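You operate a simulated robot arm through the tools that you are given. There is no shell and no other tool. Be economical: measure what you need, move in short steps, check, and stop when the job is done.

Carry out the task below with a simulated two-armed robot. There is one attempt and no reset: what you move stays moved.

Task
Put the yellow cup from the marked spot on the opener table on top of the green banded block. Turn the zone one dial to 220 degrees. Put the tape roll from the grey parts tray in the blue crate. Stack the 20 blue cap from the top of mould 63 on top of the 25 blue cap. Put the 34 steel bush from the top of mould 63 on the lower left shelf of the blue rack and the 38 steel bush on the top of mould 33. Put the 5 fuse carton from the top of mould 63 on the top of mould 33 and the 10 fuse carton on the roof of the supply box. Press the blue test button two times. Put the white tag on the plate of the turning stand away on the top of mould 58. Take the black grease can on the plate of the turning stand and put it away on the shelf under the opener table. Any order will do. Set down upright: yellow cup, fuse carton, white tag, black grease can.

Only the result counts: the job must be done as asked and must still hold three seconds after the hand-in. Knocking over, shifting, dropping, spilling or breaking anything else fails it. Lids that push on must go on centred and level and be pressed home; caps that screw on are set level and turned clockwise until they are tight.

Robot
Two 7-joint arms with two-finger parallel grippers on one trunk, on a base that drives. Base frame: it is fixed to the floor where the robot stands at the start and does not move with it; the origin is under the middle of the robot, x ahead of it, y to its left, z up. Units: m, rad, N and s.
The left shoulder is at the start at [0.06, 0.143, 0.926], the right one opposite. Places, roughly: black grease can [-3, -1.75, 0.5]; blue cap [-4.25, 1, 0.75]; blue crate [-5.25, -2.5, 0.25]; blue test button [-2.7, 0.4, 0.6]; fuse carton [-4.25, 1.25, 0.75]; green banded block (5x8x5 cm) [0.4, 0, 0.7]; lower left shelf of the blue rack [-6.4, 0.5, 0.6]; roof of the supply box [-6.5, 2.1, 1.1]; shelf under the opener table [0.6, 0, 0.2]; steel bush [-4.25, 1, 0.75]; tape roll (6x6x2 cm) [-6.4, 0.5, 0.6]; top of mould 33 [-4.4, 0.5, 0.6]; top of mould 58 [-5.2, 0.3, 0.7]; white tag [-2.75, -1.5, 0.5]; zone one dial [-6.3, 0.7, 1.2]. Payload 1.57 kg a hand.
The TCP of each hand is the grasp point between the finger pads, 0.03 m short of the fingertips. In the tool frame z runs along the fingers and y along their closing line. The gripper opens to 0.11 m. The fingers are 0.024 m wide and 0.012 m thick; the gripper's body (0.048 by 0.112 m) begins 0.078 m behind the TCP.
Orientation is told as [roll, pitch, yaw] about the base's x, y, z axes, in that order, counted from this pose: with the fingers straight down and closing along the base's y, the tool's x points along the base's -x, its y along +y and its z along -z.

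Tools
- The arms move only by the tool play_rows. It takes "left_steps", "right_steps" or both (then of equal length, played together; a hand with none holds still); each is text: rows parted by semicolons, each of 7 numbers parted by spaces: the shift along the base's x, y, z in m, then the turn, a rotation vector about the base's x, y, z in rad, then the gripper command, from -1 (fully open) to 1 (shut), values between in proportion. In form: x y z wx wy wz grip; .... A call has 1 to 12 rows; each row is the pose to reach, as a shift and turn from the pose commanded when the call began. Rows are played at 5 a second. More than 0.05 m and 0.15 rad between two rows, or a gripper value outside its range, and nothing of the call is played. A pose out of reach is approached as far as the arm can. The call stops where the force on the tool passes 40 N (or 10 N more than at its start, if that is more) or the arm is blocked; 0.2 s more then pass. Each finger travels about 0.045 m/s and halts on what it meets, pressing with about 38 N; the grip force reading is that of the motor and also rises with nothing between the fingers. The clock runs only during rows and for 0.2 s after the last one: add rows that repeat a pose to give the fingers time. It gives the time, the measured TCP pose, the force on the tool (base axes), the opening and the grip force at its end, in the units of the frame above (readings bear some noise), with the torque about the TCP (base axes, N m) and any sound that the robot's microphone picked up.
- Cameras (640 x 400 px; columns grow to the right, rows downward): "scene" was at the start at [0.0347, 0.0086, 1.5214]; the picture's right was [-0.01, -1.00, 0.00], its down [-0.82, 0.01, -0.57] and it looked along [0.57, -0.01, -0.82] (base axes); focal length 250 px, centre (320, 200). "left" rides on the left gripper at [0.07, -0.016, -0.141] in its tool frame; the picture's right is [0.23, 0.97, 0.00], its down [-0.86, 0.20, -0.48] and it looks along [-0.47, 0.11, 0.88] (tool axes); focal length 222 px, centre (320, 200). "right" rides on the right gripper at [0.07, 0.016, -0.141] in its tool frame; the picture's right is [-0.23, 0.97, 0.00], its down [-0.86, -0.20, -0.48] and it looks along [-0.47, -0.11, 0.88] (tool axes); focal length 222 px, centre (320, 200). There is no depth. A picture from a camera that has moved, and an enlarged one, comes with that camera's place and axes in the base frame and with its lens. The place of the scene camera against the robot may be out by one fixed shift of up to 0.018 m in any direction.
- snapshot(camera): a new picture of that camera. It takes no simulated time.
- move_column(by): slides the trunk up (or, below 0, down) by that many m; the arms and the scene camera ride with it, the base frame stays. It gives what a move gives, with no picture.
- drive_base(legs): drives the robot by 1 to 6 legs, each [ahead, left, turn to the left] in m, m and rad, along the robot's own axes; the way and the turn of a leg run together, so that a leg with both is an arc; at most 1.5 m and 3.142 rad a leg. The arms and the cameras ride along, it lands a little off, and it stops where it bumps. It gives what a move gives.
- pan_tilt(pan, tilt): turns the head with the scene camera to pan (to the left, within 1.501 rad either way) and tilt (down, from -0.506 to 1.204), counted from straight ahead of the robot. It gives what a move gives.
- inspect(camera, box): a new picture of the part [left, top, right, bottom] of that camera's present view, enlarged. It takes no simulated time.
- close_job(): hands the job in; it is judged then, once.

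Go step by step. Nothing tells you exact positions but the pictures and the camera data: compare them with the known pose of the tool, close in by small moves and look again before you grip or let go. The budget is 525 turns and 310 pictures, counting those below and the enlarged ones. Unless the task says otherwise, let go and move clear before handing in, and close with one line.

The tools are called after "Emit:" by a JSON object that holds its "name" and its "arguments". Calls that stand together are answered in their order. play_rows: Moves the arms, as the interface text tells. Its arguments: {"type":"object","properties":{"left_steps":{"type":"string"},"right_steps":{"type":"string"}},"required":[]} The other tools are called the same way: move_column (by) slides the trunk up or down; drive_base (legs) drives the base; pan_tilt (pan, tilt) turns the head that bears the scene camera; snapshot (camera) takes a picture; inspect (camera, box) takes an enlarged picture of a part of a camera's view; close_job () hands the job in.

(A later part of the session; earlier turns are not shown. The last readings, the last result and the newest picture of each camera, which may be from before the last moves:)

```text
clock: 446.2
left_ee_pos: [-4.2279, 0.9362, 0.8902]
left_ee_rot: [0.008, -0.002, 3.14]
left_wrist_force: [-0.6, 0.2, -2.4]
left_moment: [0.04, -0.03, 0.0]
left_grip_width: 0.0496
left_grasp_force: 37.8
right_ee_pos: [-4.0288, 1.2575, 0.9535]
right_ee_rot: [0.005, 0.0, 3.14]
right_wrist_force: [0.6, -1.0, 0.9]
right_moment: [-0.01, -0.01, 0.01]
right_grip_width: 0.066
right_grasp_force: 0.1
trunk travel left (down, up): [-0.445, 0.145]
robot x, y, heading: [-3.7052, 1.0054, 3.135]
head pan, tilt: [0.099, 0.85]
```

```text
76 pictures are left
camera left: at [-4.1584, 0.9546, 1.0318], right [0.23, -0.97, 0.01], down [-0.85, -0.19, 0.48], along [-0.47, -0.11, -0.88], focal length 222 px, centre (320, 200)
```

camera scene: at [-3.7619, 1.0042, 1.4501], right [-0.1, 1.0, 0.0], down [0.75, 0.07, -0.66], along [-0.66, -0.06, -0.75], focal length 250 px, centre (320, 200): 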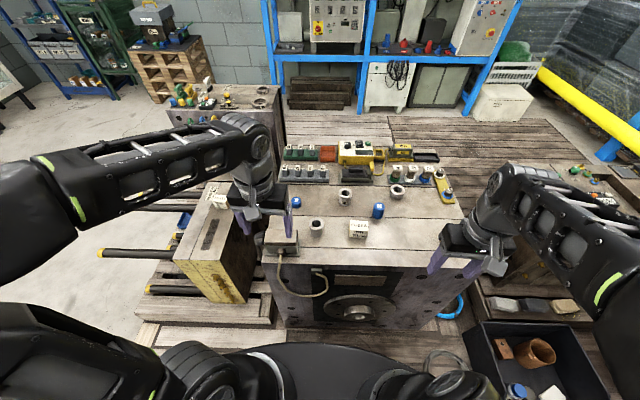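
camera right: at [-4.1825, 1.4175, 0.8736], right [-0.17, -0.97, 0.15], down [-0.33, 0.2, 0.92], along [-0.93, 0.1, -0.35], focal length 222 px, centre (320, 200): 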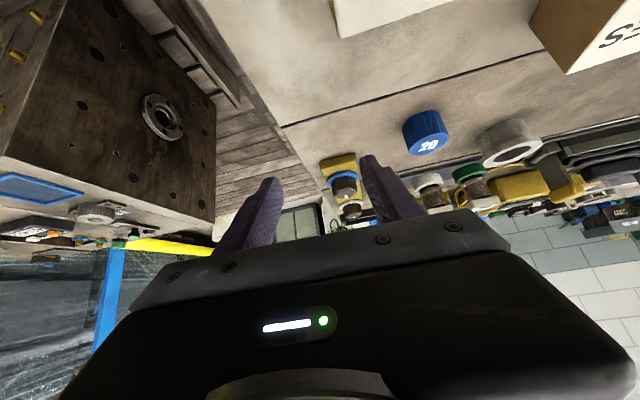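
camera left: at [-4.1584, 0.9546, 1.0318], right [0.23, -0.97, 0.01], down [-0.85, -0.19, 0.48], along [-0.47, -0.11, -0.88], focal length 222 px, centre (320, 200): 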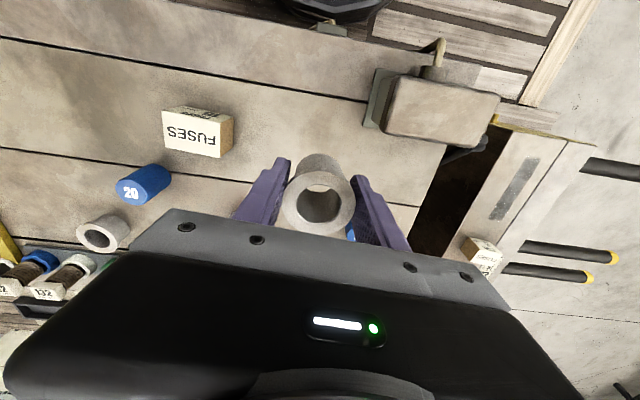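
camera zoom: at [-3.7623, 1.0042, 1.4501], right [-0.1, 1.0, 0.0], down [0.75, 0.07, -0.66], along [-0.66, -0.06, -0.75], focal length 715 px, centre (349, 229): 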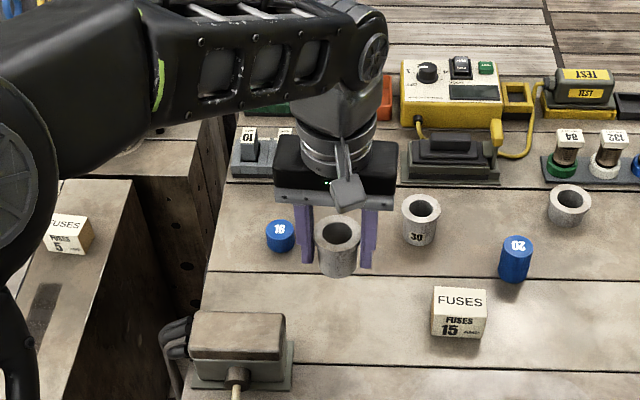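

Emit:
{"name": "play_rows", "arguments": {"left_steps": "0 0 0.01 0 0 0.14 1;0 0 0.02 0 0 0.28 1;0 0 0.03 0 0 0.42 1;0 0 0.03 0 0 0.56 1;0 0 0.03 0 0 0.7 1;0 0 0.03 0 0 0.84 1;0 0 0.03 0 0 0.98 1;0 0 0.03 0 0 1.12 1;0 0 0.03 0 0 1.26 1;0 0 0.03 0 0 1.4 1;0 0 0.03 0 0 1.54 1"}}

Emit:
{"name": "inspect", "arguments": {"camera": "scene", "box": [240, 150, 380, 240]}}

```text
clock: 448.6
left_ee_pos: [-4.2307, 0.938, 0.9223]
left_ee_rot: [0.009, -0.001, -1.598]
left_wrist_force: [-0.1, 0.0, -2.7]
left_moment: [-0.02, -0.02, -0.01]
left_grip_width: 0.05
left_grasp_force: 37.8
right_ee_pos: [-4.0291, 1.2574, 0.9523]
right_ee_rot: [0.005, 0.0, 3.137]
right_wrist_force: [-0.6, -0.3, 0.2]
right_moment: [-0.01, -0.01, 0.03]
right_grip_width: 0.0663
right_grasp_force: 0.2
trunk travel left (down, up): [-0.445, 0.145]
robot x, y, heading: [-3.708, 1.0029, 3.144]
head pan, tilt: [0.099, 0.85]
```

```text
4.44 times, centred on (310, 195) of scene
camera zoom: at [-3.7622, 1.0042, 1.4501], right [-0.1, 1.0, 0.0], down [0.75, 0.07, -0.66], along [-0.66, -0.06, -0.75], focal length 1113 px, centre (364, 222)
```

zoom: 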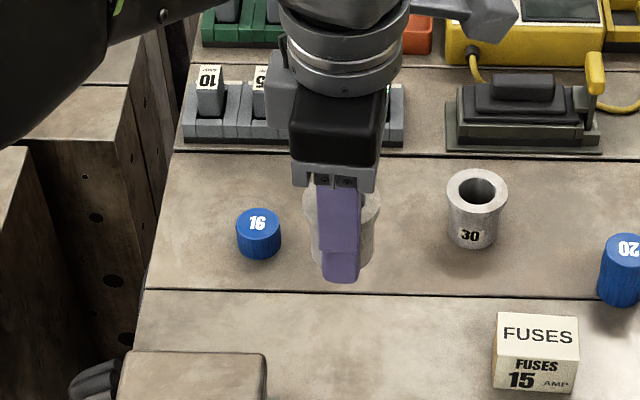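

The label is on a side hidden by the fingers. I'll carry the bush to mould 33 turned by 90°, set it on the free plate there and read it; if it is 34 I'll swap.

Emit:
{"name": "play_rows", "arguments": {"left_steps": "0.03 -0.03 0.01 0 0 0 1;0.06 -0.06 0.02 0 0 0 1;0.09 -0.09 0.03 0 0 0 1;0.12 -0.12 0.03 0 0 0 1;0.13 -0.13 0.03 0 0 0 1"}}

```text
clock: 449.8
left_ee_pos: [-4.098, 0.808, 0.9531]
left_ee_rot: [0.007, -0.002, -1.603]
left_wrist_force: [0.1, -0.3, -2.9]
left_moment: [0.01, 0.02, -0.01]
left_grip_width: 0.0493
left_grasp_force: 38.3
right_ee_pos: [-4.028, 1.2569, 0.9531]
right_ee_rot: [0.004, 0.0, 3.138]
right_wrist_force: [0.2, 0.8, 0.2]
right_moment: [0.01, -0.03, -0.03]
right_grip_width: 0.0658
right_grasp_force: 0.0
trunk travel left (down, up): [-0.445, 0.145]
robot x, y, heading: [-3.7071, 1.0044, 3.136]
head pan, tilt: [0.099, 0.85]
```

Emit:
{"name": "drive_base", "arguments": {"legs": [[0, 0.4, 0]]}}

Emit:
{"name": "snapshot", "arguments": {"camera": "scene"}}

Emit:
{"name": "snapshot", "arguments": {"camera": "left"}}

```text
clock: 452.3
left_ee_pos: [-4.0976, 0.4015, 0.9521]
left_ee_rot: [0.008, -0.001, -1.596]
left_wrist_force: [-0.7, -0.6, -2.9]
left_moment: [0.02, 0.0, 0.0]
left_grip_width: 0.0495
left_grasp_force: 38.3
right_ee_pos: [-4.0315, 0.8506, 0.9527]
right_ee_rot: [0.003, 0.002, -3.138]
right_wrist_force: [-0.7, -0.1, -0.2]
right_moment: [0.04, 0.0, 0.01]
right_grip_width: 0.0659
right_grasp_force: 0.0
trunk travel left (down, up): [-0.445, 0.145]
robot x, y, heading: [-3.7062, 0.6013, -3.14]
head pan, tilt: [0.099, 0.85]
```

```text
74 pictures are left
camera scene: at [-3.7621, 0.5992, 1.4501], right [-0.1, 0.99, 0.0], down [0.75, 0.08, -0.66], along [-0.66, -0.07, -0.75], focal length 250 px, centre (320, 200)
```

scene: 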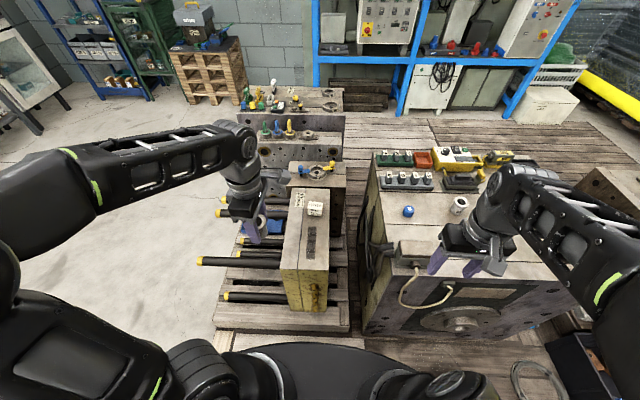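

```text
73 pictures are left
camera left: at [-4.1138, 0.4719, 1.0937], right [0.98, 0.2, 0.01], down [0.17, -0.86, 0.48], along [0.1, -0.47, -0.88], focal length 222 px, centre (320, 200)
```

left: 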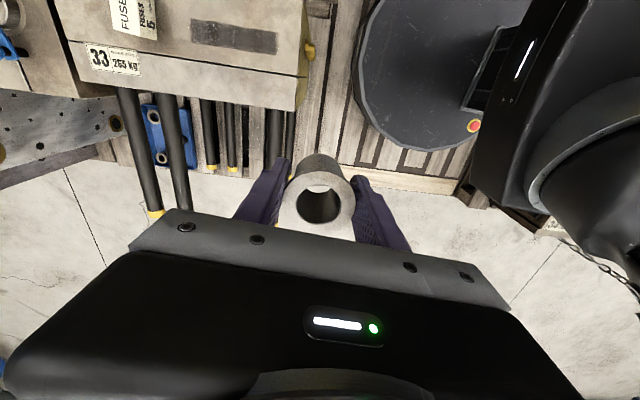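

Emit:
{"name": "play_rows", "arguments": {"left_steps": "-0.04 0.006 -0.02 0 0 0 1;-0.08 0.012 -0.045 0 0 0 1;-0.12 0.018 -0.07 0 0 0 1;-0.16 0.024 -0.1 0 0 0 1;-0.19 0.03 -0.135 0 0 0 1;-0.21 0.032 -0.175 0 0 0 1;-0.222 0.032 -0.215 0 0 0 1;-0.222 0.032 -0.245 0 0 0 1;-0.222 0.032 -0.245 0 0 0 1"}}

Emit:
{"name": "snapshot", "arguments": {"camera": "left"}}

```text
refused: row 4 steps farther than a row can; nothing moved
```

```text
72 pictures are left
camera left: at [-4.1138, 0.4719, 1.0937], right [0.98, 0.2, 0.01], down [0.17, -0.86, 0.48], along [0.1, -0.47, -0.88], focal length 222 px, centre (320, 200)
```

left: 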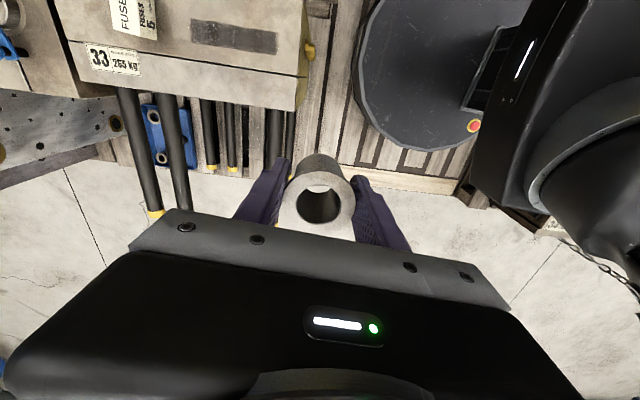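

Emit:
{"name": "play_rows", "arguments": {"left_steps": "-0.04 0.006 -0.015 0 0 0 1;-0.08 0.012 -0.03 0 0 0 1;-0.12 0.018 -0.045 0 0 0 1;-0.16 0.024 -0.065 0 0 0 1;-0.19 0.03 -0.1 0 0 0 1;-0.21 0.032 -0.14 0 0 0 1;-0.222 0.032 -0.18 0 0 0 1;-0.222 0.032 -0.22 0 0 0 1;-0.222 0.032 -0.245 0 0 0 1;-0.222 0.032 -0.245 0 0 0 1"}}

Emit:
{"name": "snapshot", "arguments": {"camera": "left"}}

```text
clock: 454.5
left_ee_pos: [-4.3222, 0.4308, 0.7073]
left_ee_rot: [0.006, -0.001, -1.594]
left_wrist_force: [0.1, 0.1, -2.3]
left_moment: [0.0, 0.0, 0.0]
left_grip_width: 0.0496
left_grasp_force: 38.2
right_ee_pos: [-4.0303, 0.8499, 0.9527]
right_ee_rot: [0.004, 0.001, -3.139]
right_wrist_force: [0.1, -0.1, -0.5]
right_moment: [-0.01, 0.02, 0.0]
right_grip_width: 0.0663
right_grasp_force: 0.1
trunk travel left (down, up): [-0.445, 0.145]
robot x, y, heading: [-3.7091, 0.5962, -3.136]
head pan, tilt: [0.099, 0.85]
```

```text
71 pictures are left
camera left: at [-4.3371, 0.5014, 0.8482], right [0.98, 0.2, 0.01], down [0.17, -0.86, 0.48], along [0.1, -0.47, -0.88], focal length 222 px, centre (320, 200)
```

left: 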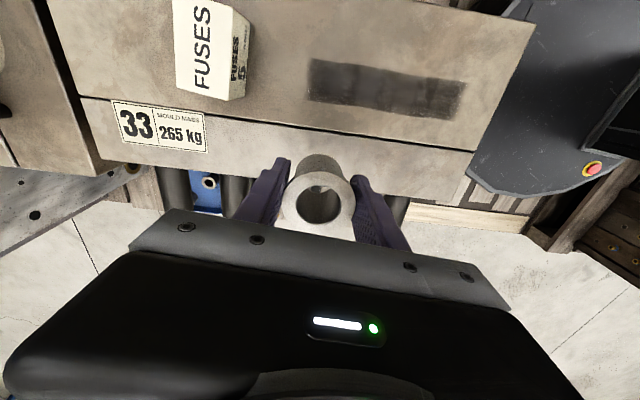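

Emit:
{"name": "play_rows", "arguments": {"left_steps": "0 0 -0.025 0 0 0 1;0 0 -0.045 0 0 0 1;0 0 -0.05 0 0 0 1;0 0 -0.05 0 0 0 1"}}

Emit:
{"name": "play_rows", "arguments": {"left_steps": "0 0 -0.003 0 0 0 1;0 0 -0.006 0 0 0 1;0 0 -0.009 0 0 0 1;0 0 -0.009 0 0 0 1"}}

```text
clock: 455.5
left_ee_pos: [-4.3184, 0.4328, 0.6579]
left_ee_rot: [0.007, -0.001, -1.597]
left_wrist_force: [0.4, 0.0, -3.1]
left_moment: [0.05, 0.02, 0.03]
left_grip_width: 0.0497
left_grasp_force: 37.6
right_ee_pos: [-4.0304, 0.8505, 0.9521]
right_ee_rot: [0.006, 0.0, -3.138]
right_wrist_force: [-0.3, 0.5, -0.4]
right_moment: [0.02, 0.0, 0.01]
right_grip_width: 0.0659
right_grasp_force: 0.2
trunk travel left (down, up): [-0.445, 0.145]
robot x, y, heading: [-3.7087, 0.5972, -3.144]
head pan, tilt: [0.099, 0.85]
```

```text
clock: 456.5
left_ee_pos: [-4.3201, 0.4339, 0.6485]
left_ee_rot: [0.007, -0.002, -1.594]
left_wrist_force: [-0.2, 0.4, -3.1]
left_moment: [0.02, 0.01, 0.03]
left_grip_width: 0.0494
left_grasp_force: 38.5
right_ee_pos: [-4.0316, 0.8504, 0.9512]
right_ee_rot: [0.005, 0.001, -3.137]
right_wrist_force: [-0.7, -0.5, -0.8]
right_moment: [-0.01, -0.04, 0.02]
right_grip_width: 0.0664
right_grasp_force: 0.0
trunk travel left (down, up): [-0.445, 0.145]
robot x, y, heading: [-3.7055, 0.6039, -3.134]
head pan, tilt: [0.099, 0.85]
```

Emit:
{"name": "play_rows", "arguments": {"left_steps": "0 0 -0.003 0 0 0 1;0 0 -0.006 0 0 0 1;0 0 -0.006 0 0 0 1"}}

```text
clock: 457.3
left_ee_pos: [-4.3195, 0.4348, 0.6472]
left_ee_rot: [0.002, -0.002, -1.597]
left_wrist_force: [8.7, -3.8, 32.0]
left_moment: [-0.1, 0.17, 0.03]
left_grip_width: 0.0498
left_grasp_force: 37.8
right_ee_pos: [-4.0302, 0.8508, 0.953]
right_ee_rot: [0.005, -0.004, -3.137]
right_wrist_force: [0.6, 0.2, 0.5]
right_moment: [0.03, -0.03, -0.02]
right_grip_width: 0.0662
right_grasp_force: 0.0
trunk travel left (down, up): [-0.445, 0.145]
robot x, y, heading: [-3.7098, 0.5997, -3.137]
head pan, tilt: [0.099, 0.85]
```

Emit:
{"name": "play_rows", "arguments": {"left_steps": "0 0 0.004 0 0 0 1;0 0 0.004 0 0 0 0.2;0 0 0.004 0 0 0 -0.3;0 0 0.004 0 0 0 -0.3;0 0 0.04 0 0 0 -0.3;0 0 0.08 0 0 0 -0.3;0.02 0 0.12 0 0 0 -0.3;0.05 0 0.15 0 0 0 -0.3;0.09 0 0.17 0 0 0 -0.3;0.13 -0.02 0.18 0 0 0 -0.3;0.16 -0.04 0.19 0 0 0 -0.3"}}

Emit:
{"name": "inspect", "arguments": {"camera": "scene", "box": [250, 160, 370, 270]}}

```text
clock: 459.7
left_ee_pos: [-4.1611, 0.3943, 0.8312]
left_ee_rot: [0.006, -0.001, -1.599]
left_wrist_force: [1.0, -0.4, -0.6]
left_moment: [0.0, 0.0, -0.02]
left_grip_width: 0.0713
left_grasp_force: 0.1
right_ee_pos: [-4.0307, 0.8512, 0.9533]
right_ee_rot: [0.006, 0.0, -3.138]
right_wrist_force: [-0.3, -0.4, 0.5]
right_moment: [0.01, 0.03, -0.02]
right_grip_width: 0.0661
right_grasp_force: 0.0
trunk travel left (down, up): [-0.445, 0.145]
robot x, y, heading: [-3.7076, 0.5991, -3.139]
head pan, tilt: [0.099, 0.85]
```

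```text
3.64 times, centred on (310, 215) of scene
camera zoom: at [-3.7614, 0.5996, 1.4501], right [-0.1, 0.99, 0.0], down [0.75, 0.08, -0.66], along [-0.66, -0.07, -0.75], focal length 910 px, centre (356, 146)
```

zoom: 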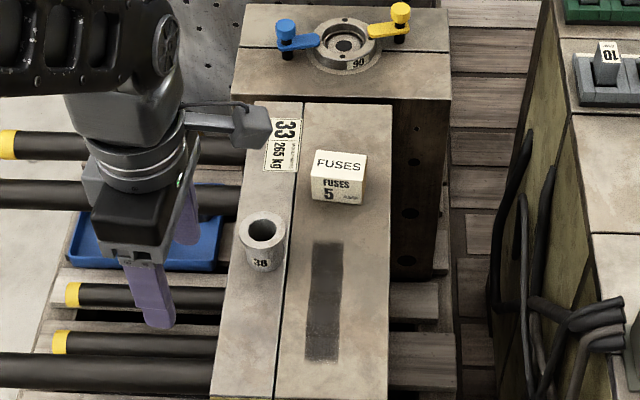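

The label reads 38 — bush 38 is now on mould 33, so the remaining one is 34. Returning the left hand to neutral and going back for it.

Emit:
{"name": "play_rows", "arguments": {"left_steps": "0.02 -0.005 0.03 0 0 -0.14 -0.5;0.04 -0.01 0.06 0 0 -0.28 -0.5;0.06 -0.015 0.09 0 0 -0.42 -0.5;0.08 -0.015 0.11 0 0 -0.56 -0.5;0.09 -0.015 0.12 0 0 -0.7 -0.5;0.1 -0.015 0.12 0 0 -0.84 -0.5;0.1 -0.015 0.12 0 0 -0.98 -0.5;0.1 -0.015 0.12 0 0 -1.12 -0.5;0.1 -0.015 0.12 0 0 -1.26 -0.5;0.1 -0.015 0.12 0 0 -1.4 -0.5;0.1 -0.015 0.12 0 0 -1.54 -0.5"}}

Emit:
{"name": "move_column", "arguments": {"by": 0.14}}

```text
clock: 462.1
left_ee_pos: [-4.0621, 0.3784, 0.9521]
left_ee_rot: [0.006, -0.001, -3.139]
left_wrist_force: [-0.6, 0.5, -0.1]
left_moment: [0.01, -0.02, -0.01]
left_grip_width: 0.0827
left_grasp_force: 0.0
right_ee_pos: [-4.03, 0.8519, 0.9522]
right_ee_rot: [0.004, 0.001, -3.138]
right_wrist_force: [-0.7, -0.6, -0.1]
right_moment: [-0.01, 0.0, 0.01]
right_grip_width: 0.066
right_grasp_force: 0.1
trunk travel left (down, up): [-0.445, 0.145]
robot x, y, heading: [-3.7077, 0.6001, -3.144]
head pan, tilt: [0.099, 0.85]
```

```text
clock: 463.7
left_ee_pos: [-4.0614, 0.3786, 1.093]
left_ee_rot: [0.007, -0.003, -3.136]
left_wrist_force: [0.2, 0.0, -0.2]
left_moment: [0.03, -0.01, -0.02]
left_grip_width: 0.0827
left_grasp_force: 0.0
right_ee_pos: [-4.0313, 0.8509, 1.094]
right_ee_rot: [0.007, 0.0, -3.138]
right_wrist_force: [0.8, 0.1, -0.5]
right_moment: [0.0, 0.0, 0.01]
right_grip_width: 0.066
right_grasp_force: 0.2
trunk travel left (down, up): [-0.585, 0.005]
robot x, y, heading: [-3.7033, 0.5969, -3.141]
head pan, tilt: [0.099, 0.85]
```

Emit:
{"name": "drive_base", "arguments": {"legs": [[0, -0.67, 0]]}}

Emit:
{"name": "pan_tilt", "arguments": {"pan": 0, "tilt": 0.8}}

Emit:
{"name": "snapshot", "arguments": {"camera": "scene"}}

Emit:
{"name": "snapshot", "arguments": {"camera": "right"}}

```text
clock: 467.5
left_ee_pos: [-4.0623, 1.0691, 1.0922]
left_ee_rot: [0.01, -0.002, 3.135]
left_wrist_force: [-0.1, -0.5, -0.4]
left_moment: [-0.03, 0.03, 0.0]
left_grip_width: 0.0825
left_grasp_force: 0.1
right_ee_pos: [-4.0261, 1.5406, 1.0924]
right_ee_rot: [0.004, 0.0, 3.133]
right_wrist_force: [-0.1, 0.1, 0.3]
right_moment: [-0.02, -0.01, -0.01]
right_grip_width: 0.0659
right_grasp_force: 0.0
trunk travel left (down, up): [-0.585, 0.005]
robot x, y, heading: [-3.7073, 1.2852, 3.127]
head pan, tilt: [0.099, 0.85]
```

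```text
clock: 468.2
left_ee_pos: [-4.061, 1.0679, 1.0918]
left_ee_rot: [0.005, -0.002, 3.134]
left_wrist_force: [0.0, 0.6, -1.1]
left_moment: [0.02, -0.01, 0.01]
left_grip_width: 0.0824
left_grasp_force: 0.1
right_ee_pos: [-4.0264, 1.5419, 1.0927]
right_ee_rot: [0.007, 0.0, 3.132]
right_wrist_force: [0.1, 0.2, 0.0]
right_moment: [0.0, 0.03, -0.06]
right_grip_width: 0.0661
right_grasp_force: 0.1
trunk travel left (down, up): [-0.585, 0.005]
robot x, y, heading: [-3.7045, 1.2842, 3.139]
head pan, tilt: [0.0, 0.799]
```

```text
69 pictures are left
camera scene: at [-3.7628, 1.2941, 1.5941], right [0.01, 1.0, 0.0], down [0.72, -0.01, -0.7], along [-0.7, 0.01, -0.72], focal length 250 px, centre (320, 200)
```

scene: 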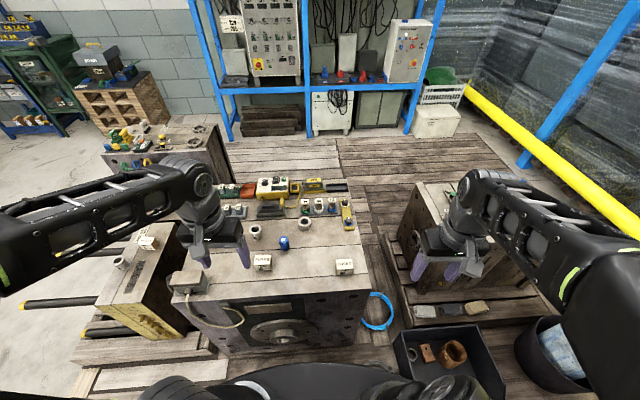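

```text
68 pictures are left
camera right: at [-3.9569, 1.5236, 1.2345], right [-0.24, -0.97, 0.0], down [-0.85, 0.21, 0.48], along [-0.47, 0.11, -0.88], focal length 222 px, centre (320, 200)
```

right: 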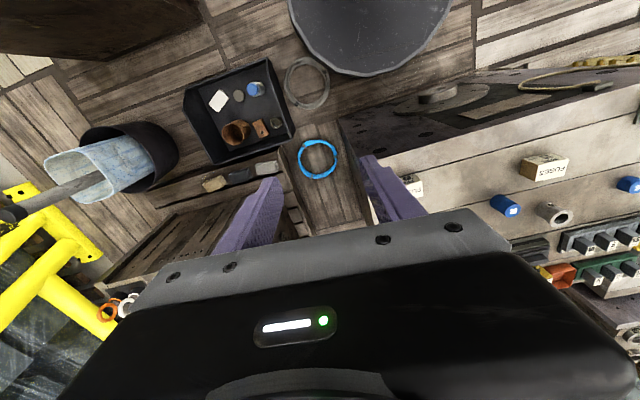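

Emit:
{"name": "play_rows", "arguments": {"right_steps": "-0.025 -0.02 -0.02 0 0 0 -0.6;-0.05 -0.04 -0.045 0 0 0 -0.6;-0.075 -0.06 -0.07 0 0 0 -0.6;-0.1 -0.08 -0.095 0 0 0 -0.6;-0.125 -0.1 -0.12 0 0 0 -0.6;-0.15 -0.12 -0.145 0 0 0 -0.6;-0.172 -0.14 -0.17 0 0 0 -0.6;-0.185 -0.156 -0.19 0 0 0 -0.6;-0.185 -0.156 -0.19 0 0 0 -0.6"}}

Emit:
{"name": "snapshot", "arguments": {"camera": "right"}}

```text
clock: 470.2
left_ee_pos: [-4.0622, 1.0693, 1.0921]
left_ee_rot: [0.007, -0.004, 3.134]
left_wrist_force: [-0.2, 0.1, 0.1]
left_moment: [-0.01, 0.01, 0.01]
left_grip_width: 0.0826
left_grasp_force: 0.1
right_ee_pos: [-4.2087, 1.3873, 0.9023]
right_ee_rot: [0.006, 0.001, 3.132]
right_wrist_force: [-0.2, -0.4, -0.1]
right_moment: [0.02, -0.04, 0.01]
right_grip_width: 0.0878
right_grasp_force: 0.2
trunk travel left (down, up): [-0.585, 0.005]
robot x, y, heading: [-3.7067, 1.2825, 3.136]
head pan, tilt: [0.0, 0.799]
```

```text
67 pictures are left
camera right: at [-4.1403, 1.3711, 1.0432], right [-0.24, -0.97, 0.0], down [-0.85, 0.21, 0.48], along [-0.47, 0.11, -0.88], focal length 222 px, centre (320, 200)
```

right: 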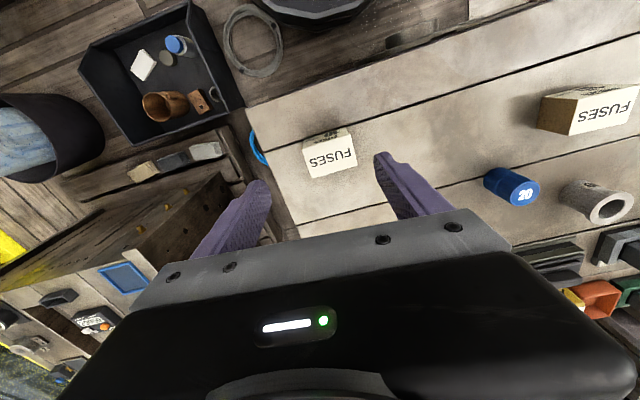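

Emit:
{"name": "play_rows", "arguments": {"right_steps": "-0.015 -0.01 -0.03 0 0 0 -0.6;-0.015 -0.01 -0.07 0 0 0 -0.6;-0.015 -0.01 -0.1 0 0 0 -0.6;-0.015 -0.01 -0.117 0 0 0 -0.6;-0.015 -0.01 -0.117 0 0 0 -0.6"}}

Emit:
{"name": "snapshot", "arguments": {"camera": "right"}}

```text
clock: 471.4
left_ee_pos: [-4.061, 1.0681, 1.0923]
left_ee_rot: [0.006, -0.003, 3.133]
left_wrist_force: [0.7, 0.5, 0.4]
left_moment: [-0.03, 0.0, 0.0]
left_grip_width: 0.0823
left_grasp_force: 0.0
right_ee_pos: [-4.227, 1.3752, 0.7852]
right_ee_rot: [0.005, -0.001, 3.133]
right_wrist_force: [-0.4, -0.3, 0.3]
right_moment: [-0.01, 0.05, 0.0]
right_grip_width: 0.0882
right_grasp_force: 0.1
trunk travel left (down, up): [-0.585, 0.005]
robot x, y, heading: [-3.708, 1.2834, 3.135]
head pan, tilt: [0.0, 0.799]
```

```text
66 pictures are left
camera right: at [-4.1579, 1.3585, 0.9259], right [-0.24, -0.97, 0.0], down [-0.85, 0.21, 0.48], along [-0.47, 0.11, -0.88], focal length 222 px, centre (320, 200)
```

right: 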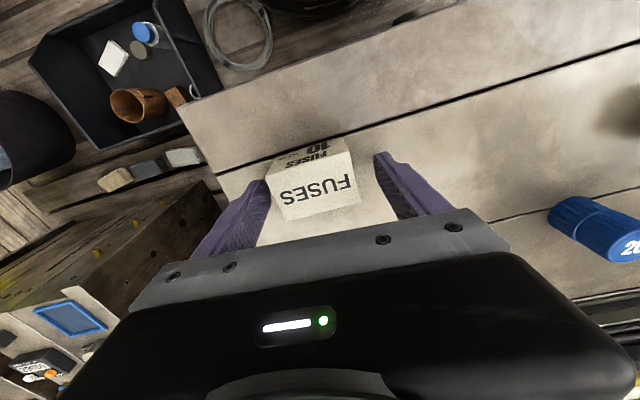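

Emit:
{"name": "play_rows", "arguments": {"right_steps": "0 0.003 -0.004 0 0 0 0;0 0.003 -0.004 0 0 0 1;0 0.003 -0.004 0 0 0 1;0 0.003 -0.004 0 0 0 1;0 0.003 -0.004 0 0 0 1;0 0.003 0.03 0 0 0 1;0 0.003 0.07 0 0 0 1;0 0.003 0.11 0 0 0 1;0 0.003 0.11 0 0 0 1"}}

Emit:
{"name": "snapshot", "arguments": {"camera": "right"}}

```text
clock: 473.4
left_ee_pos: [-4.0626, 1.0694, 1.0916]
left_ee_rot: [0.006, -0.003, 3.136]
left_wrist_force: [0.6, 0.0, -0.3]
left_moment: [-0.03, -0.03, 0.01]
left_grip_width: 0.0824
left_grasp_force: 0.2
right_ee_pos: [-4.2275, 1.3816, 0.8943]
right_ee_rot: [0.005, 0.002, 3.133]
right_wrist_force: [0.7, 0.6, -0.9]
right_moment: [0.01, -0.01, -0.04]
right_grip_width: 0.0608
right_grasp_force: 37.6
trunk travel left (down, up): [-0.585, 0.005]
robot x, y, heading: [-3.7082, 1.286, 3.136]
head pan, tilt: [0.0, 0.799]
```

```text
65 pictures are left
camera right: at [-4.1593, 1.3646, 1.0357], right [-0.24, -0.97, 0.0], down [-0.85, 0.21, 0.48], along [-0.46, 0.11, -0.88], focal length 222 px, centre (320, 200)
```

right: 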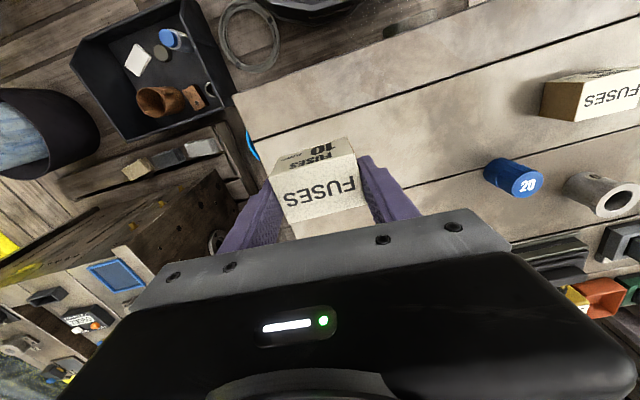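

Emit:
{"name": "play_rows", "arguments": {"right_steps": "0.03 0.02 0.02 0 0 0 1;0.06 0.04 0.04 0 0 0 1;0.09 0.06 0.06 0 0 0 1;0.12 0.08 0.08 0 0 0 1;0.15 0.1 0.1 0 0 0 1;0.175 0.12 0.12 0 0 0 1;0.19 0.14 0.14 0 0 0 1;0.19 0.15 0.15 0 0 0 1", "left_steps": "-0.03 0.02 -0.02 0 0.06 0 -0.5;-0.06 0.04 -0.04 0 0.12 0 -0.5;-0.09 0.06 -0.055 0 0.19 0 -0.5;-0.12 0.08 -0.07 0 0.26 0 -0.5;-0.15 0.1 -0.085 0 0.33 0 -0.5;-0.18 0.12 -0.1 0 0.4 0 -0.5;-0.21 0.14 -0.115 0 0.46 0 -0.5;-0.245 0.16 -0.13 0 0.5 0 -0.5"}}

Emit:
{"name": "play_rows", "arguments": {"left_steps": "-0.03 0.006 -0.02 0 0 0 -0.5;-0.06 0.006 -0.04 0 0 0 -0.5;-0.08 0.006 -0.07 0 0 0 -0.5;-0.08 0.006 -0.07 0 0 0 -0.5"}}

Emit:
{"name": "snapshot", "arguments": {"camera": "left"}}

```text
clock: 475.2
left_ee_pos: [-4.3075, 1.23, 0.9616]
left_ee_rot: [0.011, -0.502, 3.132]
left_wrist_force: [-0.3, -0.1, 0.3]
left_moment: [0.0, 0.01, 0.01]
left_grip_width: 0.0824
left_grasp_force: 0.1
right_ee_pos: [-4.0367, 1.5309, 1.0476]
right_ee_rot: [0.006, 0.001, 3.132]
right_wrist_force: [-0.3, 1.3, -0.4]
right_moment: [-0.01, -0.03, -0.03]
right_grip_width: 0.0606
right_grasp_force: 37.8
trunk travel left (down, up): [-0.585, 0.005]
robot x, y, heading: [-3.7052, 1.2844, 3.129]
head pan, tilt: [0.0, 0.799]
```

```text
clock: 476.2
left_ee_pos: [-4.3866, 1.2353, 0.8938]
left_ee_rot: [0.009, -0.503, 3.134]
left_wrist_force: [0.3, 1.0, -0.7]
left_moment: [-0.02, 0.02, -0.01]
left_grip_width: 0.0825
left_grasp_force: 0.0
right_ee_pos: [-4.0351, 1.5297, 1.048]
right_ee_rot: [0.005, 0.0, 3.134]
right_wrist_force: [-0.2, -0.3, 0.0]
right_moment: [0.02, 0.01, 0.01]
right_grip_width: 0.0605
right_grasp_force: 37.5
trunk travel left (down, up): [-0.585, 0.005]
robot x, y, heading: [-3.7033, 1.2853, 3.131]
head pan, tilt: [0.0, 0.799]
```

```text
64 pictures are left
camera left: at [-4.2561, 1.2517, 0.9849], right [0.2, -0.98, -0.1], down [-0.52, -0.19, 0.83], along [-0.83, -0.11, -0.54], focal length 222 px, centre (320, 200)
```

left: 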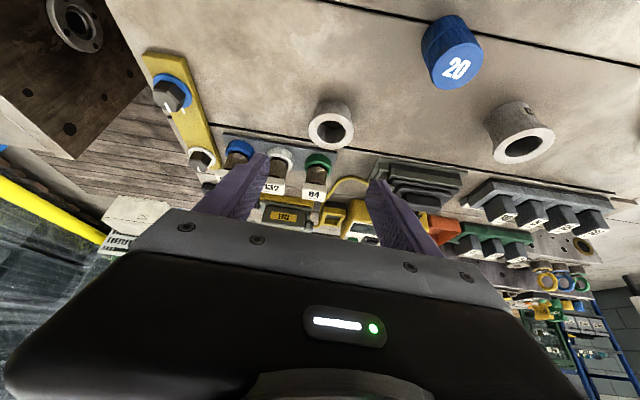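

Emit:
{"name": "play_rows", "arguments": {"left_steps": "-0.005 -0.008 -0.03 0 0 0 -0.5;-0.015 -0.008 -0.065 0 0 0 -0.5;-0.025 -0.008 -0.09 0 0 0 -0.5;-0.0295 -0.008 -0.104 0 0 0 -0.5;-0.0295 -0.008 -0.104 0 0 0 -0.5"}}

Emit:
{"name": "snapshot", "arguments": {"camera": "left"}}

```text
clock: 477.4
left_ee_pos: [-4.417, 1.2273, 0.7884]
left_ee_rot: [0.01, -0.503, 3.135]
left_wrist_force: [0.5, -0.1, 0.5]
left_moment: [-0.01, 0.02, -0.06]
left_grip_width: 0.0825
left_grasp_force: 0.0
right_ee_pos: [-4.036, 1.528, 1.0479]
right_ee_rot: [0.004, -0.001, 3.134]
right_wrist_force: [0.3, 0.6, -2.0]
right_moment: [-0.03, -0.01, -0.01]
right_grip_width: 0.0604
right_grasp_force: 37.6
trunk travel left (down, up): [-0.585, 0.005]
robot x, y, heading: [-3.7031, 1.2847, 3.133]
head pan, tilt: [0.0, 0.799]
```

```text
63 pictures are left
camera left: at [-4.2878, 1.2437, 0.8787], right [0.2, -0.98, -0.1], down [-0.52, -0.19, 0.83], along [-0.83, -0.11, -0.54], focal length 222 px, centre (320, 200)
```

left: 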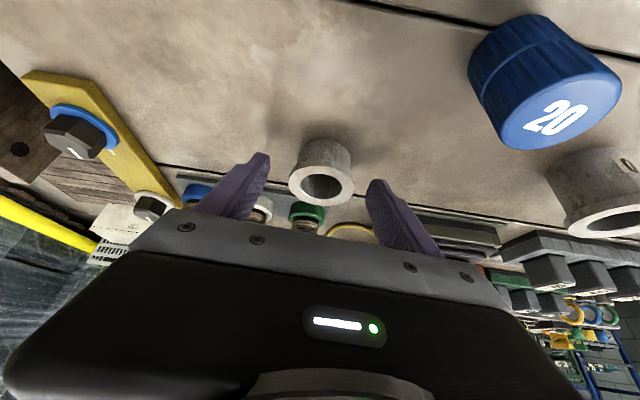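

Emit:
{"name": "play_rows", "arguments": {"left_steps": "0.002 0 -0.003 0 0 0 0;0.002 0 -0.003 0 0 0 1;0.002 0 -0.003 0 0 0 1;0.002 0 -0.003 0 0 0 1;0.002 0 -0.003 0 0 0 1;0.004 0 0.03 0 0 0 1;0.02 0 0.07 0 0 0 1;0.04 0 0.11 0 0 0 1;0.06 0 0.14 0 0 0 1;0.06 0 0.14 0 0 0 1"}}

Emit:
{"name": "snapshot", "arguments": {"camera": "left"}}

```text
clock: 479.6
left_ee_pos: [-4.3606, 1.225, 0.928]
left_ee_rot: [0.011, -0.5, 3.135]
left_wrist_force: [-0.6, 0.1, -2.6]
left_moment: [0.04, -0.03, 0.03]
left_grip_width: 0.0535
left_grasp_force: 37.3
right_ee_pos: [-4.0367, 1.5287, 1.0483]
right_ee_rot: [0.005, -0.001, 3.134]
right_wrist_force: [-0.7, 0.2, -2.2]
right_moment: [0.01, 0.02, 0.02]
right_grip_width: 0.0603
right_grasp_force: 37.9
trunk travel left (down, up): [-0.585, 0.005]
robot x, y, heading: [-3.7058, 1.2835, 3.13]
head pan, tilt: [0.0, 0.799]
```

```text
62 pictures are left
camera left: at [-4.2303, 1.2415, 1.0179], right [0.2, -0.98, -0.1], down [-0.52, -0.19, 0.83], along [-0.83, -0.11, -0.55], focal length 222 px, centre (320, 200)
```

left: 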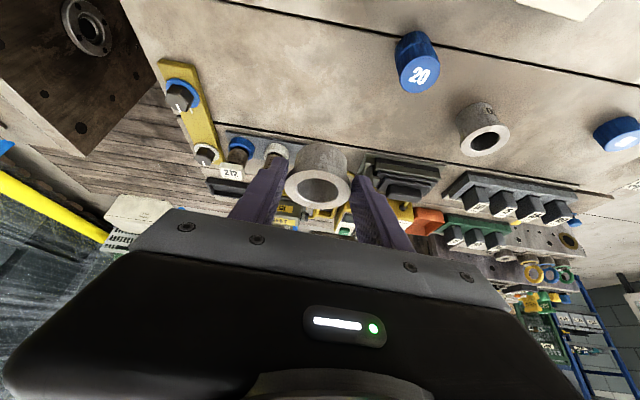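

Emit:
{"name": "play_rows", "arguments": {"left_steps": "0.04 -0.02 0.02 0 0 0 1;0.08 -0.04 0.04 0 0 0 1;0.12 -0.06 0.05 0 0 0 1;0.16 -0.08 0.05 0 0 0 1;0.2 -0.1 0.05 0 0 0 1;0.22 -0.13 0.05 0 0 0 1;0.22 -0.15 0.05 0 0 0 1"}}

Emit:
{"name": "pan_tilt", "arguments": {"pan": 1.2, "tilt": 0.6}}

```text
clock: 481.2
left_ee_pos: [-4.137, 1.0776, 0.9779]
left_ee_rot: [0.011, -0.5, 3.133]
left_wrist_force: [-0.3, -0.5, -2.0]
left_moment: [0.0, -0.03, 0.03]
left_grip_width: 0.0532
left_grasp_force: 37.8
right_ee_pos: [-4.0367, 1.5286, 1.0481]
right_ee_rot: [0.006, 0.0, 3.133]
right_wrist_force: [0.7, 0.0, -0.6]
right_moment: [-0.01, 0.03, 0.0]
right_grip_width: 0.0599
right_grasp_force: 37.6
trunk travel left (down, up): [-0.585, 0.005]
robot x, y, heading: [-3.7049, 1.2817, 3.134]
head pan, tilt: [0.0, 0.799]
```

```text
clock: 482.6
left_ee_pos: [-4.1376, 1.078, 0.9783]
left_ee_rot: [0.011, -0.504, 3.135]
left_wrist_force: [-0.1, -0.2, -1.1]
left_moment: [-0.01, -0.05, 0.02]
left_grip_width: 0.0533
left_grasp_force: 37.8
right_ee_pos: [-4.0362, 1.5286, 1.0485]
right_ee_rot: [0.006, 0.0, 3.132]
right_wrist_force: [0.4, -0.3, -1.0]
right_moment: [-0.01, 0.0, 0.01]
right_grip_width: 0.06
right_grasp_force: 38.0
trunk travel left (down, up): [-0.585, 0.005]
robot x, y, heading: [-3.7084, 1.2845, 3.129]
head pan, tilt: [1.201, 0.6]
```

Emit:
{"name": "drive_base", "arguments": {"legs": [[-0.045, 0, 0.008], [0, 1.3, 0], [0, 0.75, 0]]}}

```text
clock: 493.3
left_ee_pos: [-4.1357, -0.9601, 0.9788]
left_ee_rot: [0.01, -0.504, 3.107]
left_wrist_force: [0.5, -0.3, -1.2]
left_moment: [-0.04, -0.05, 0.04]
left_grip_width: 0.0531
left_grasp_force: 38.0
right_ee_pos: [-4.0229, -0.5118, 1.0478]
right_ee_rot: [0.004, 0.001, 3.106]
right_wrist_force: [0.8, -0.9, -0.9]
right_moment: [-0.02, 0.02, 0.03]
right_grip_width: 0.0593
right_grasp_force: 38.1
trunk travel left (down, up): [-0.585, 0.005]
robot x, y, heading: [-3.6976, -0.7646, 3.111]
head pan, tilt: [1.201, 0.6]
```

Emit:
{"name": "drive_base", "arguments": {"legs": [[1.4, 0, 0.03], [0.62, 0, 0]]}}

Emit:
{"name": "pan_tilt", "arguments": {"pan": -0.6, "tilt": 0.5}}

Emit:
{"name": "snapshot", "arguments": {"camera": "scene"}}

```text
clock: 503.2
left_ee_pos: [-6.0984, -1.0159, 0.9781]
left_ee_rot: [0.011, -0.501, -3.106]
left_wrist_force: [-0.3, 0.6, -1.9]
left_moment: [0.01, -0.06, 0.01]
left_grip_width: 0.0535
left_grasp_force: 37.9
right_ee_pos: [-6.0171, -0.5609, 1.0488]
right_ee_rot: [0.005, 0.0, -3.107]
right_wrist_force: [0.5, -0.2, -0.3]
right_moment: [-0.02, -0.01, 0.02]
right_grip_width: 0.0592
right_grasp_force: 37.5
trunk travel left (down, up): [-0.585, 0.005]
robot x, y, heading: [-5.6734, -0.7917, -3.103]
head pan, tilt: [1.201, 0.6]
```

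```text
clock: 505.0
left_ee_pos: [-6.0977, -1.0164, 0.9799]
left_ee_rot: [0.012, -0.503, -3.109]
left_wrist_force: [0.0, 0.6, -2.8]
left_moment: [0.0, -0.04, 0.05]
left_grip_width: 0.053
left_grasp_force: 37.7
right_ee_pos: [-6.0168, -0.5604, 1.0476]
right_ee_rot: [0.005, -0.001, -3.108]
right_wrist_force: [0.4, 0.6, -1.1]
right_moment: [0.03, 0.01, 0.0]
right_grip_width: 0.0595
right_grasp_force: 38.0
trunk travel left (down, up): [-0.585, 0.005]
robot x, y, heading: [-5.6749, -0.7904, -3.11]
head pan, tilt: [-0.6, 0.499]
```

```text
61 pictures are left
camera scene: at [-5.7296, -0.7313, 1.6201], right [0.54, 0.84, 0.0], down [0.4, -0.26, -0.88], along [-0.74, 0.47, -0.48], focal length 250 px, centre (320, 200)
```

scene: 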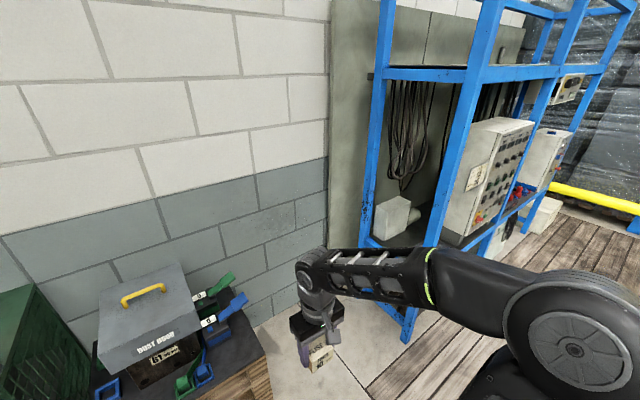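

Emit:
{"name": "drive_base", "arguments": {"legs": [[0.05, 0, -0.032], [0, -1.45, 0]]}}

Emit:
{"name": "pan_tilt", "arguments": {"pan": 0.2, "tilt": 0.8}}

Emit:
{"name": "snapshot", "arguments": {"camera": "scene"}}

```text
clock: 512.8
left_ee_pos: [-6.1648, 0.4608, 0.9797]
left_ee_rot: [0.011, -0.503, -3.127]
left_wrist_force: [0.8, 0.0, -1.9]
left_moment: [0.0, -0.01, -0.02]
left_grip_width: 0.053
left_grasp_force: 37.8
right_ee_pos: [-6.0747, 0.9151, 1.0474]
right_ee_rot: [0.004, 0.0, -3.127]
right_wrist_force: [-0.3, 0.2, -1.0]
right_moment: [0.01, 0.01, 0.04]
right_grip_width: 0.0592
right_grasp_force: 37.9
trunk travel left (down, up): [-0.585, 0.005]
robot x, y, heading: [-5.7399, 0.6776, -3.129]
head pan, tilt: [-0.6, 0.499]
```

```text
clock: 513.9
left_ee_pos: [-6.1653, 0.4601, 0.9785]
left_ee_rot: [0.009, -0.501, -3.125]
left_wrist_force: [0.0, -0.7, -1.5]
left_moment: [-0.01, -0.05, 0.02]
left_grip_width: 0.0533
left_grasp_force: 38.0
right_ee_pos: [-6.074, 0.9139, 1.0477]
right_ee_rot: [0.005, 0.0, -3.127]
right_wrist_force: [0.6, -0.2, -0.9]
right_moment: [0.02, 0.02, -0.02]
right_grip_width: 0.0596
right_grasp_force: 38.1
trunk travel left (down, up): [-0.585, 0.005]
robot x, y, heading: [-5.7389, 0.6748, -3.125]
head pan, tilt: [0.201, 0.799]
```

```text
60 pictures are left
camera scene: at [-5.794, 0.6704, 1.5941], right [-0.21, 0.98, 0.0], down [0.7, 0.15, -0.7], along [-0.68, -0.15, -0.72], focal length 250 px, centre (320, 200)
```

scene: 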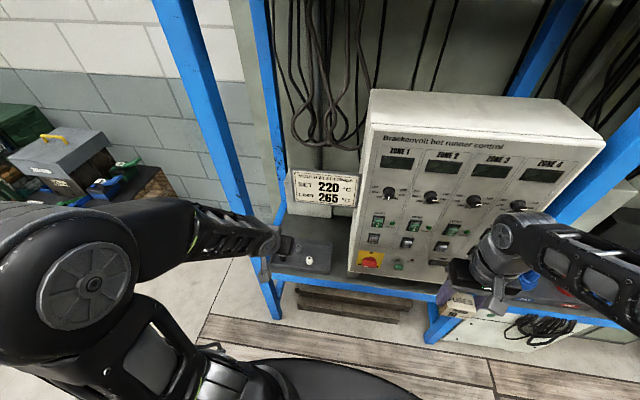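

Target spot for bush 34: the free shelf strip right of the tray, about [-6.385, 0.632]. I'll shift right 0.1 m, lower the column, and yaw the left hand −90° so it leans away from the control box.

Emit:
{"name": "drive_base", "arguments": {"legs": [[0, -0.1, -0.01]]}}

Emit:
{"name": "move_column", "arguments": {"by": -0.14}}

Emit:
{"name": "play_rows", "arguments": {"left_steps": "0.005 -0.005 0 0 0 -0.14 1;0.01 -0.01 0 0 0 -0.28 1;0.015 -0.015 0 0 0 -0.42 1;0.02 -0.02 0 0 0 -0.56 1;0.02 -0.025 0 0 0 -0.7 1;0.02 -0.03 0 0 0 -0.84 1;0.02 -0.03 0 0 0 -0.98 1;0.02 -0.03 0 0 0 -1.12 1;0.02 -0.03 0 0 0 -1.26 1;0.02 -0.03 0 0 0 -1.4 1;0.02 -0.03 0 0 0 -1.54 1;0.02 -0.03 0 0 0 -1.57 1"}}

Emit:
{"name": "snapshot", "arguments": {"camera": "scene"}}

```text
clock: 515.0
left_ee_pos: [-6.1683, 0.5624, 0.9784]
left_ee_rot: [0.012, -0.501, -3.134]
left_wrist_force: [-0.2, 0.4, -2.7]
left_moment: [-0.01, -0.01, -0.01]
left_grip_width: 0.0529
left_grasp_force: 38.3
right_ee_pos: [-6.0736, 1.0166, 1.0485]
right_ee_rot: [0.008, 0.001, -3.136]
right_wrist_force: [0.0, 0.2, -1.0]
right_moment: [-0.01, 0.01, -0.02]
right_grip_width: 0.0598
right_grasp_force: 38.4
trunk travel left (down, up): [-0.585, 0.005]
robot x, y, heading: [-5.7402, 0.7753, -3.137]
head pan, tilt: [0.201, 0.799]
```

```text
clock: 516.7
left_ee_pos: [-6.1677, 0.5614, 0.8385]
left_ee_rot: [0.012, -0.501, -3.136]
left_wrist_force: [-0.3, 0.4, -3.1]
left_moment: [0.02, -0.05, 0.0]
left_grip_width: 0.0531
left_grasp_force: 37.7
right_ee_pos: [-6.0737, 1.0154, 0.9067]
right_ee_rot: [0.007, -0.001, -3.136]
right_wrist_force: [0.4, 0.7, -1.3]
right_moment: [0.01, 0.01, 0.02]
right_grip_width: 0.0593
right_grasp_force: 37.8
trunk travel left (down, up): [-0.445, 0.145]
robot x, y, heading: [-5.7383, 0.7735, -3.135]
head pan, tilt: [0.201, 0.799]
```

```text
clock: 519.3
left_ee_pos: [-6.1476, 0.5321, 0.838]
left_ee_rot: [0.01, -0.501, 1.577]
left_wrist_force: [0.1, 0.6, -1.7]
left_moment: [-0.05, 0.04, -0.01]
left_grip_width: 0.0529
left_grasp_force: 37.8
right_ee_pos: [-6.0733, 1.0155, 0.9083]
right_ee_rot: [0.006, 0.0, -3.134]
right_wrist_force: [0.1, -0.1, -2.2]
right_moment: [-0.01, 0.01, 0.01]
right_grip_width: 0.0595
right_grasp_force: 38.2
trunk travel left (down, up): [-0.445, 0.145]
robot x, y, heading: [-5.7382, 0.7755, -3.138]
head pan, tilt: [0.201, 0.799]
```

```text
59 pictures are left
camera scene: at [-5.795, 0.7684, 1.4541], right [-0.2, 0.98, 0.0], down [0.7, 0.15, -0.7], along [-0.68, -0.14, -0.72], focal length 250 px, centre (320, 200)
```

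scene: 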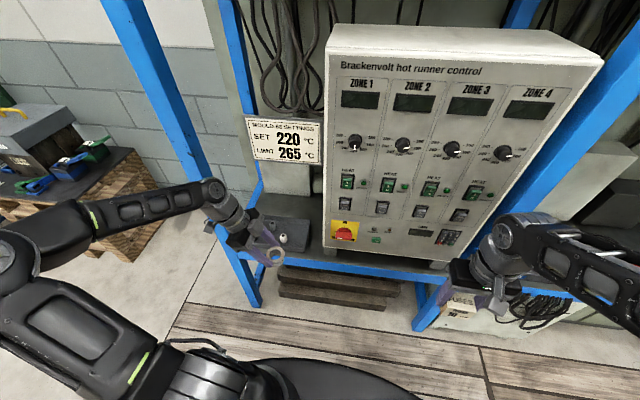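

Emit:
{"name": "play_rows", "arguments": {"left_steps": "-0.02 0.02 -0.03 0 0 0.1 1;-0.05 0.04 -0.06 0 0 0.2 1;-0.08 0.06 -0.09 0 0 0.3 1;-0.11 0.08 -0.112 0 0 0.35 1;-0.14 0.1 -0.118 0 0 0.35 1;-0.18 0.1 -0.118 0 0 0.35 1;-0.21 0.1 -0.118 0 0 0.35 1;-0.237 0.1 -0.118 0 0 0.35 1;-0.237 0.1 -0.118 0 0 0.35 1"}}

Emit:
{"name": "snapshot", "arguments": {"camera": "left"}}

Emit:
{"name": "snapshot", "arguments": {"camera": "scene"}}

```text
clock: 521.3
left_ee_pos: [-6.3642, 0.6227, 0.7211]
left_ee_rot: [0.006, -0.501, 1.926]
left_wrist_force: [9.7, -6.4, -19.3]
left_moment: [-0.7, 0.19, -0.53]
left_grip_width: 0.0498
left_grasp_force: 37.9
left hand out of reach, approached as far as the arm can: row 8, 9
right_ee_pos: [-6.0738, 1.0156, 0.9067]
right_ee_rot: [0.003, -0.001, -3.136]
right_wrist_force: [-0.2, -0.5, -1.3]
right_moment: [-0.02, -0.01, 0.03]
right_grip_width: 0.0593
right_grasp_force: 38.0
trunk travel left (down, up): [-0.445, 0.145]
robot x, y, heading: [-5.7401, 0.7737, -3.133]
head pan, tilt: [0.201, 0.799]
```

```text
58 pictures are left
camera left: at [-6.3022, 0.5089, 0.8114], right [-0.84, -0.53, -0.1], down [-0.36, 0.42, 0.83], along [-0.4, 0.74, -0.55], focal length 222 px, centre (320, 200)
```

left: 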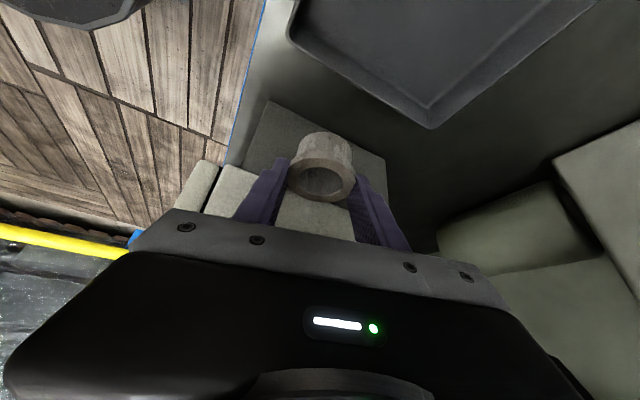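

```text
57 pictures are left
camera scene: at [-5.7958, 0.768, 1.4538], right [-0.2, 0.98, 0.0], down [0.7, 0.15, -0.7], along [-0.68, -0.14, -0.72], focal length 250 px, centre (320, 200)
```

scene: 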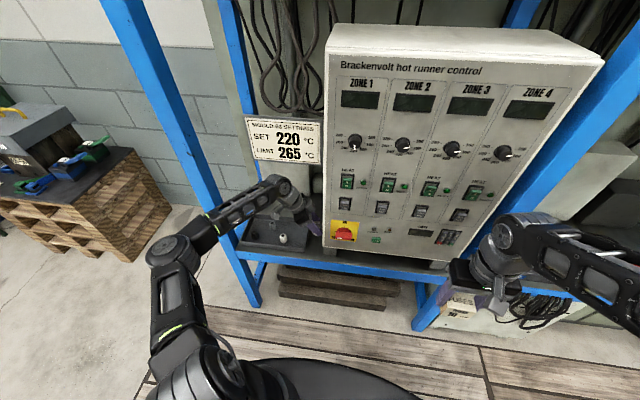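

Something (likely the sign's lower edge) presses down on the wrist; lowering relieves it. The bush is over the free gap.

Emit:
{"name": "play_rows", "arguments": {"left_steps": "0.005 0 -0.015 0 0 0 1;0.005 0 -0.03 0 0 0 1;0.005 0 -0.045 0 0 0 1;0.005 0 -0.045 0 0 0 1"}}

Emit:
{"name": "snapshot", "arguments": {"camera": "left"}}

Emit:
{"name": "inspect", "arguments": {"camera": "scene", "box": [200, 100, 360, 270]}}

```text
clock: 522.3
left_ee_pos: [-6.3583, 0.6242, 0.6768]
left_ee_rot: [0.012, -0.502, 1.93]
left_wrist_force: [-0.5, -0.2, -2.0]
left_moment: [-0.03, -0.06, 0.0]
left_grip_width: 0.0496
left_grasp_force: 38.1
right_ee_pos: [-6.0745, 1.0133, 0.9069]
right_ee_rot: [0.005, 0.0, -3.135]
right_wrist_force: [0.8, -0.5, -0.5]
right_moment: [0.02, -0.01, -0.01]
right_grip_width: 0.0596
right_grasp_force: 38.0
trunk travel left (down, up): [-0.445, 0.145]
robot x, y, heading: [-5.7362, 0.7765, -3.137]
head pan, tilt: [0.201, 0.799]
```

```text
56 pictures are left
camera left: at [-6.2958, 0.5096, 0.7679], right [-0.84, -0.53, -0.1], down [-0.36, 0.42, 0.83], along [-0.4, 0.74, -0.54], focal length 222 px, centre (320, 200)
```

left: 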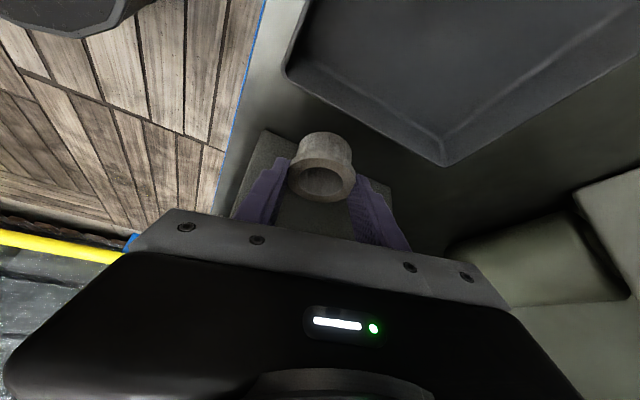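

```text
2.35 times, centred on (280, 185) of scene
camera zoom: at [-5.7952, 0.7685, 1.4541], right [-0.2, 0.98, 0.0], down [0.7, 0.15, -0.7], along [-0.68, -0.14, -0.72], focal length 589 px, centre (414, 235)
```

zoom: 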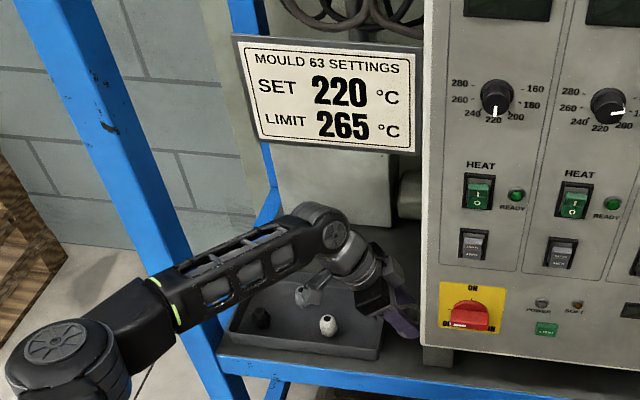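

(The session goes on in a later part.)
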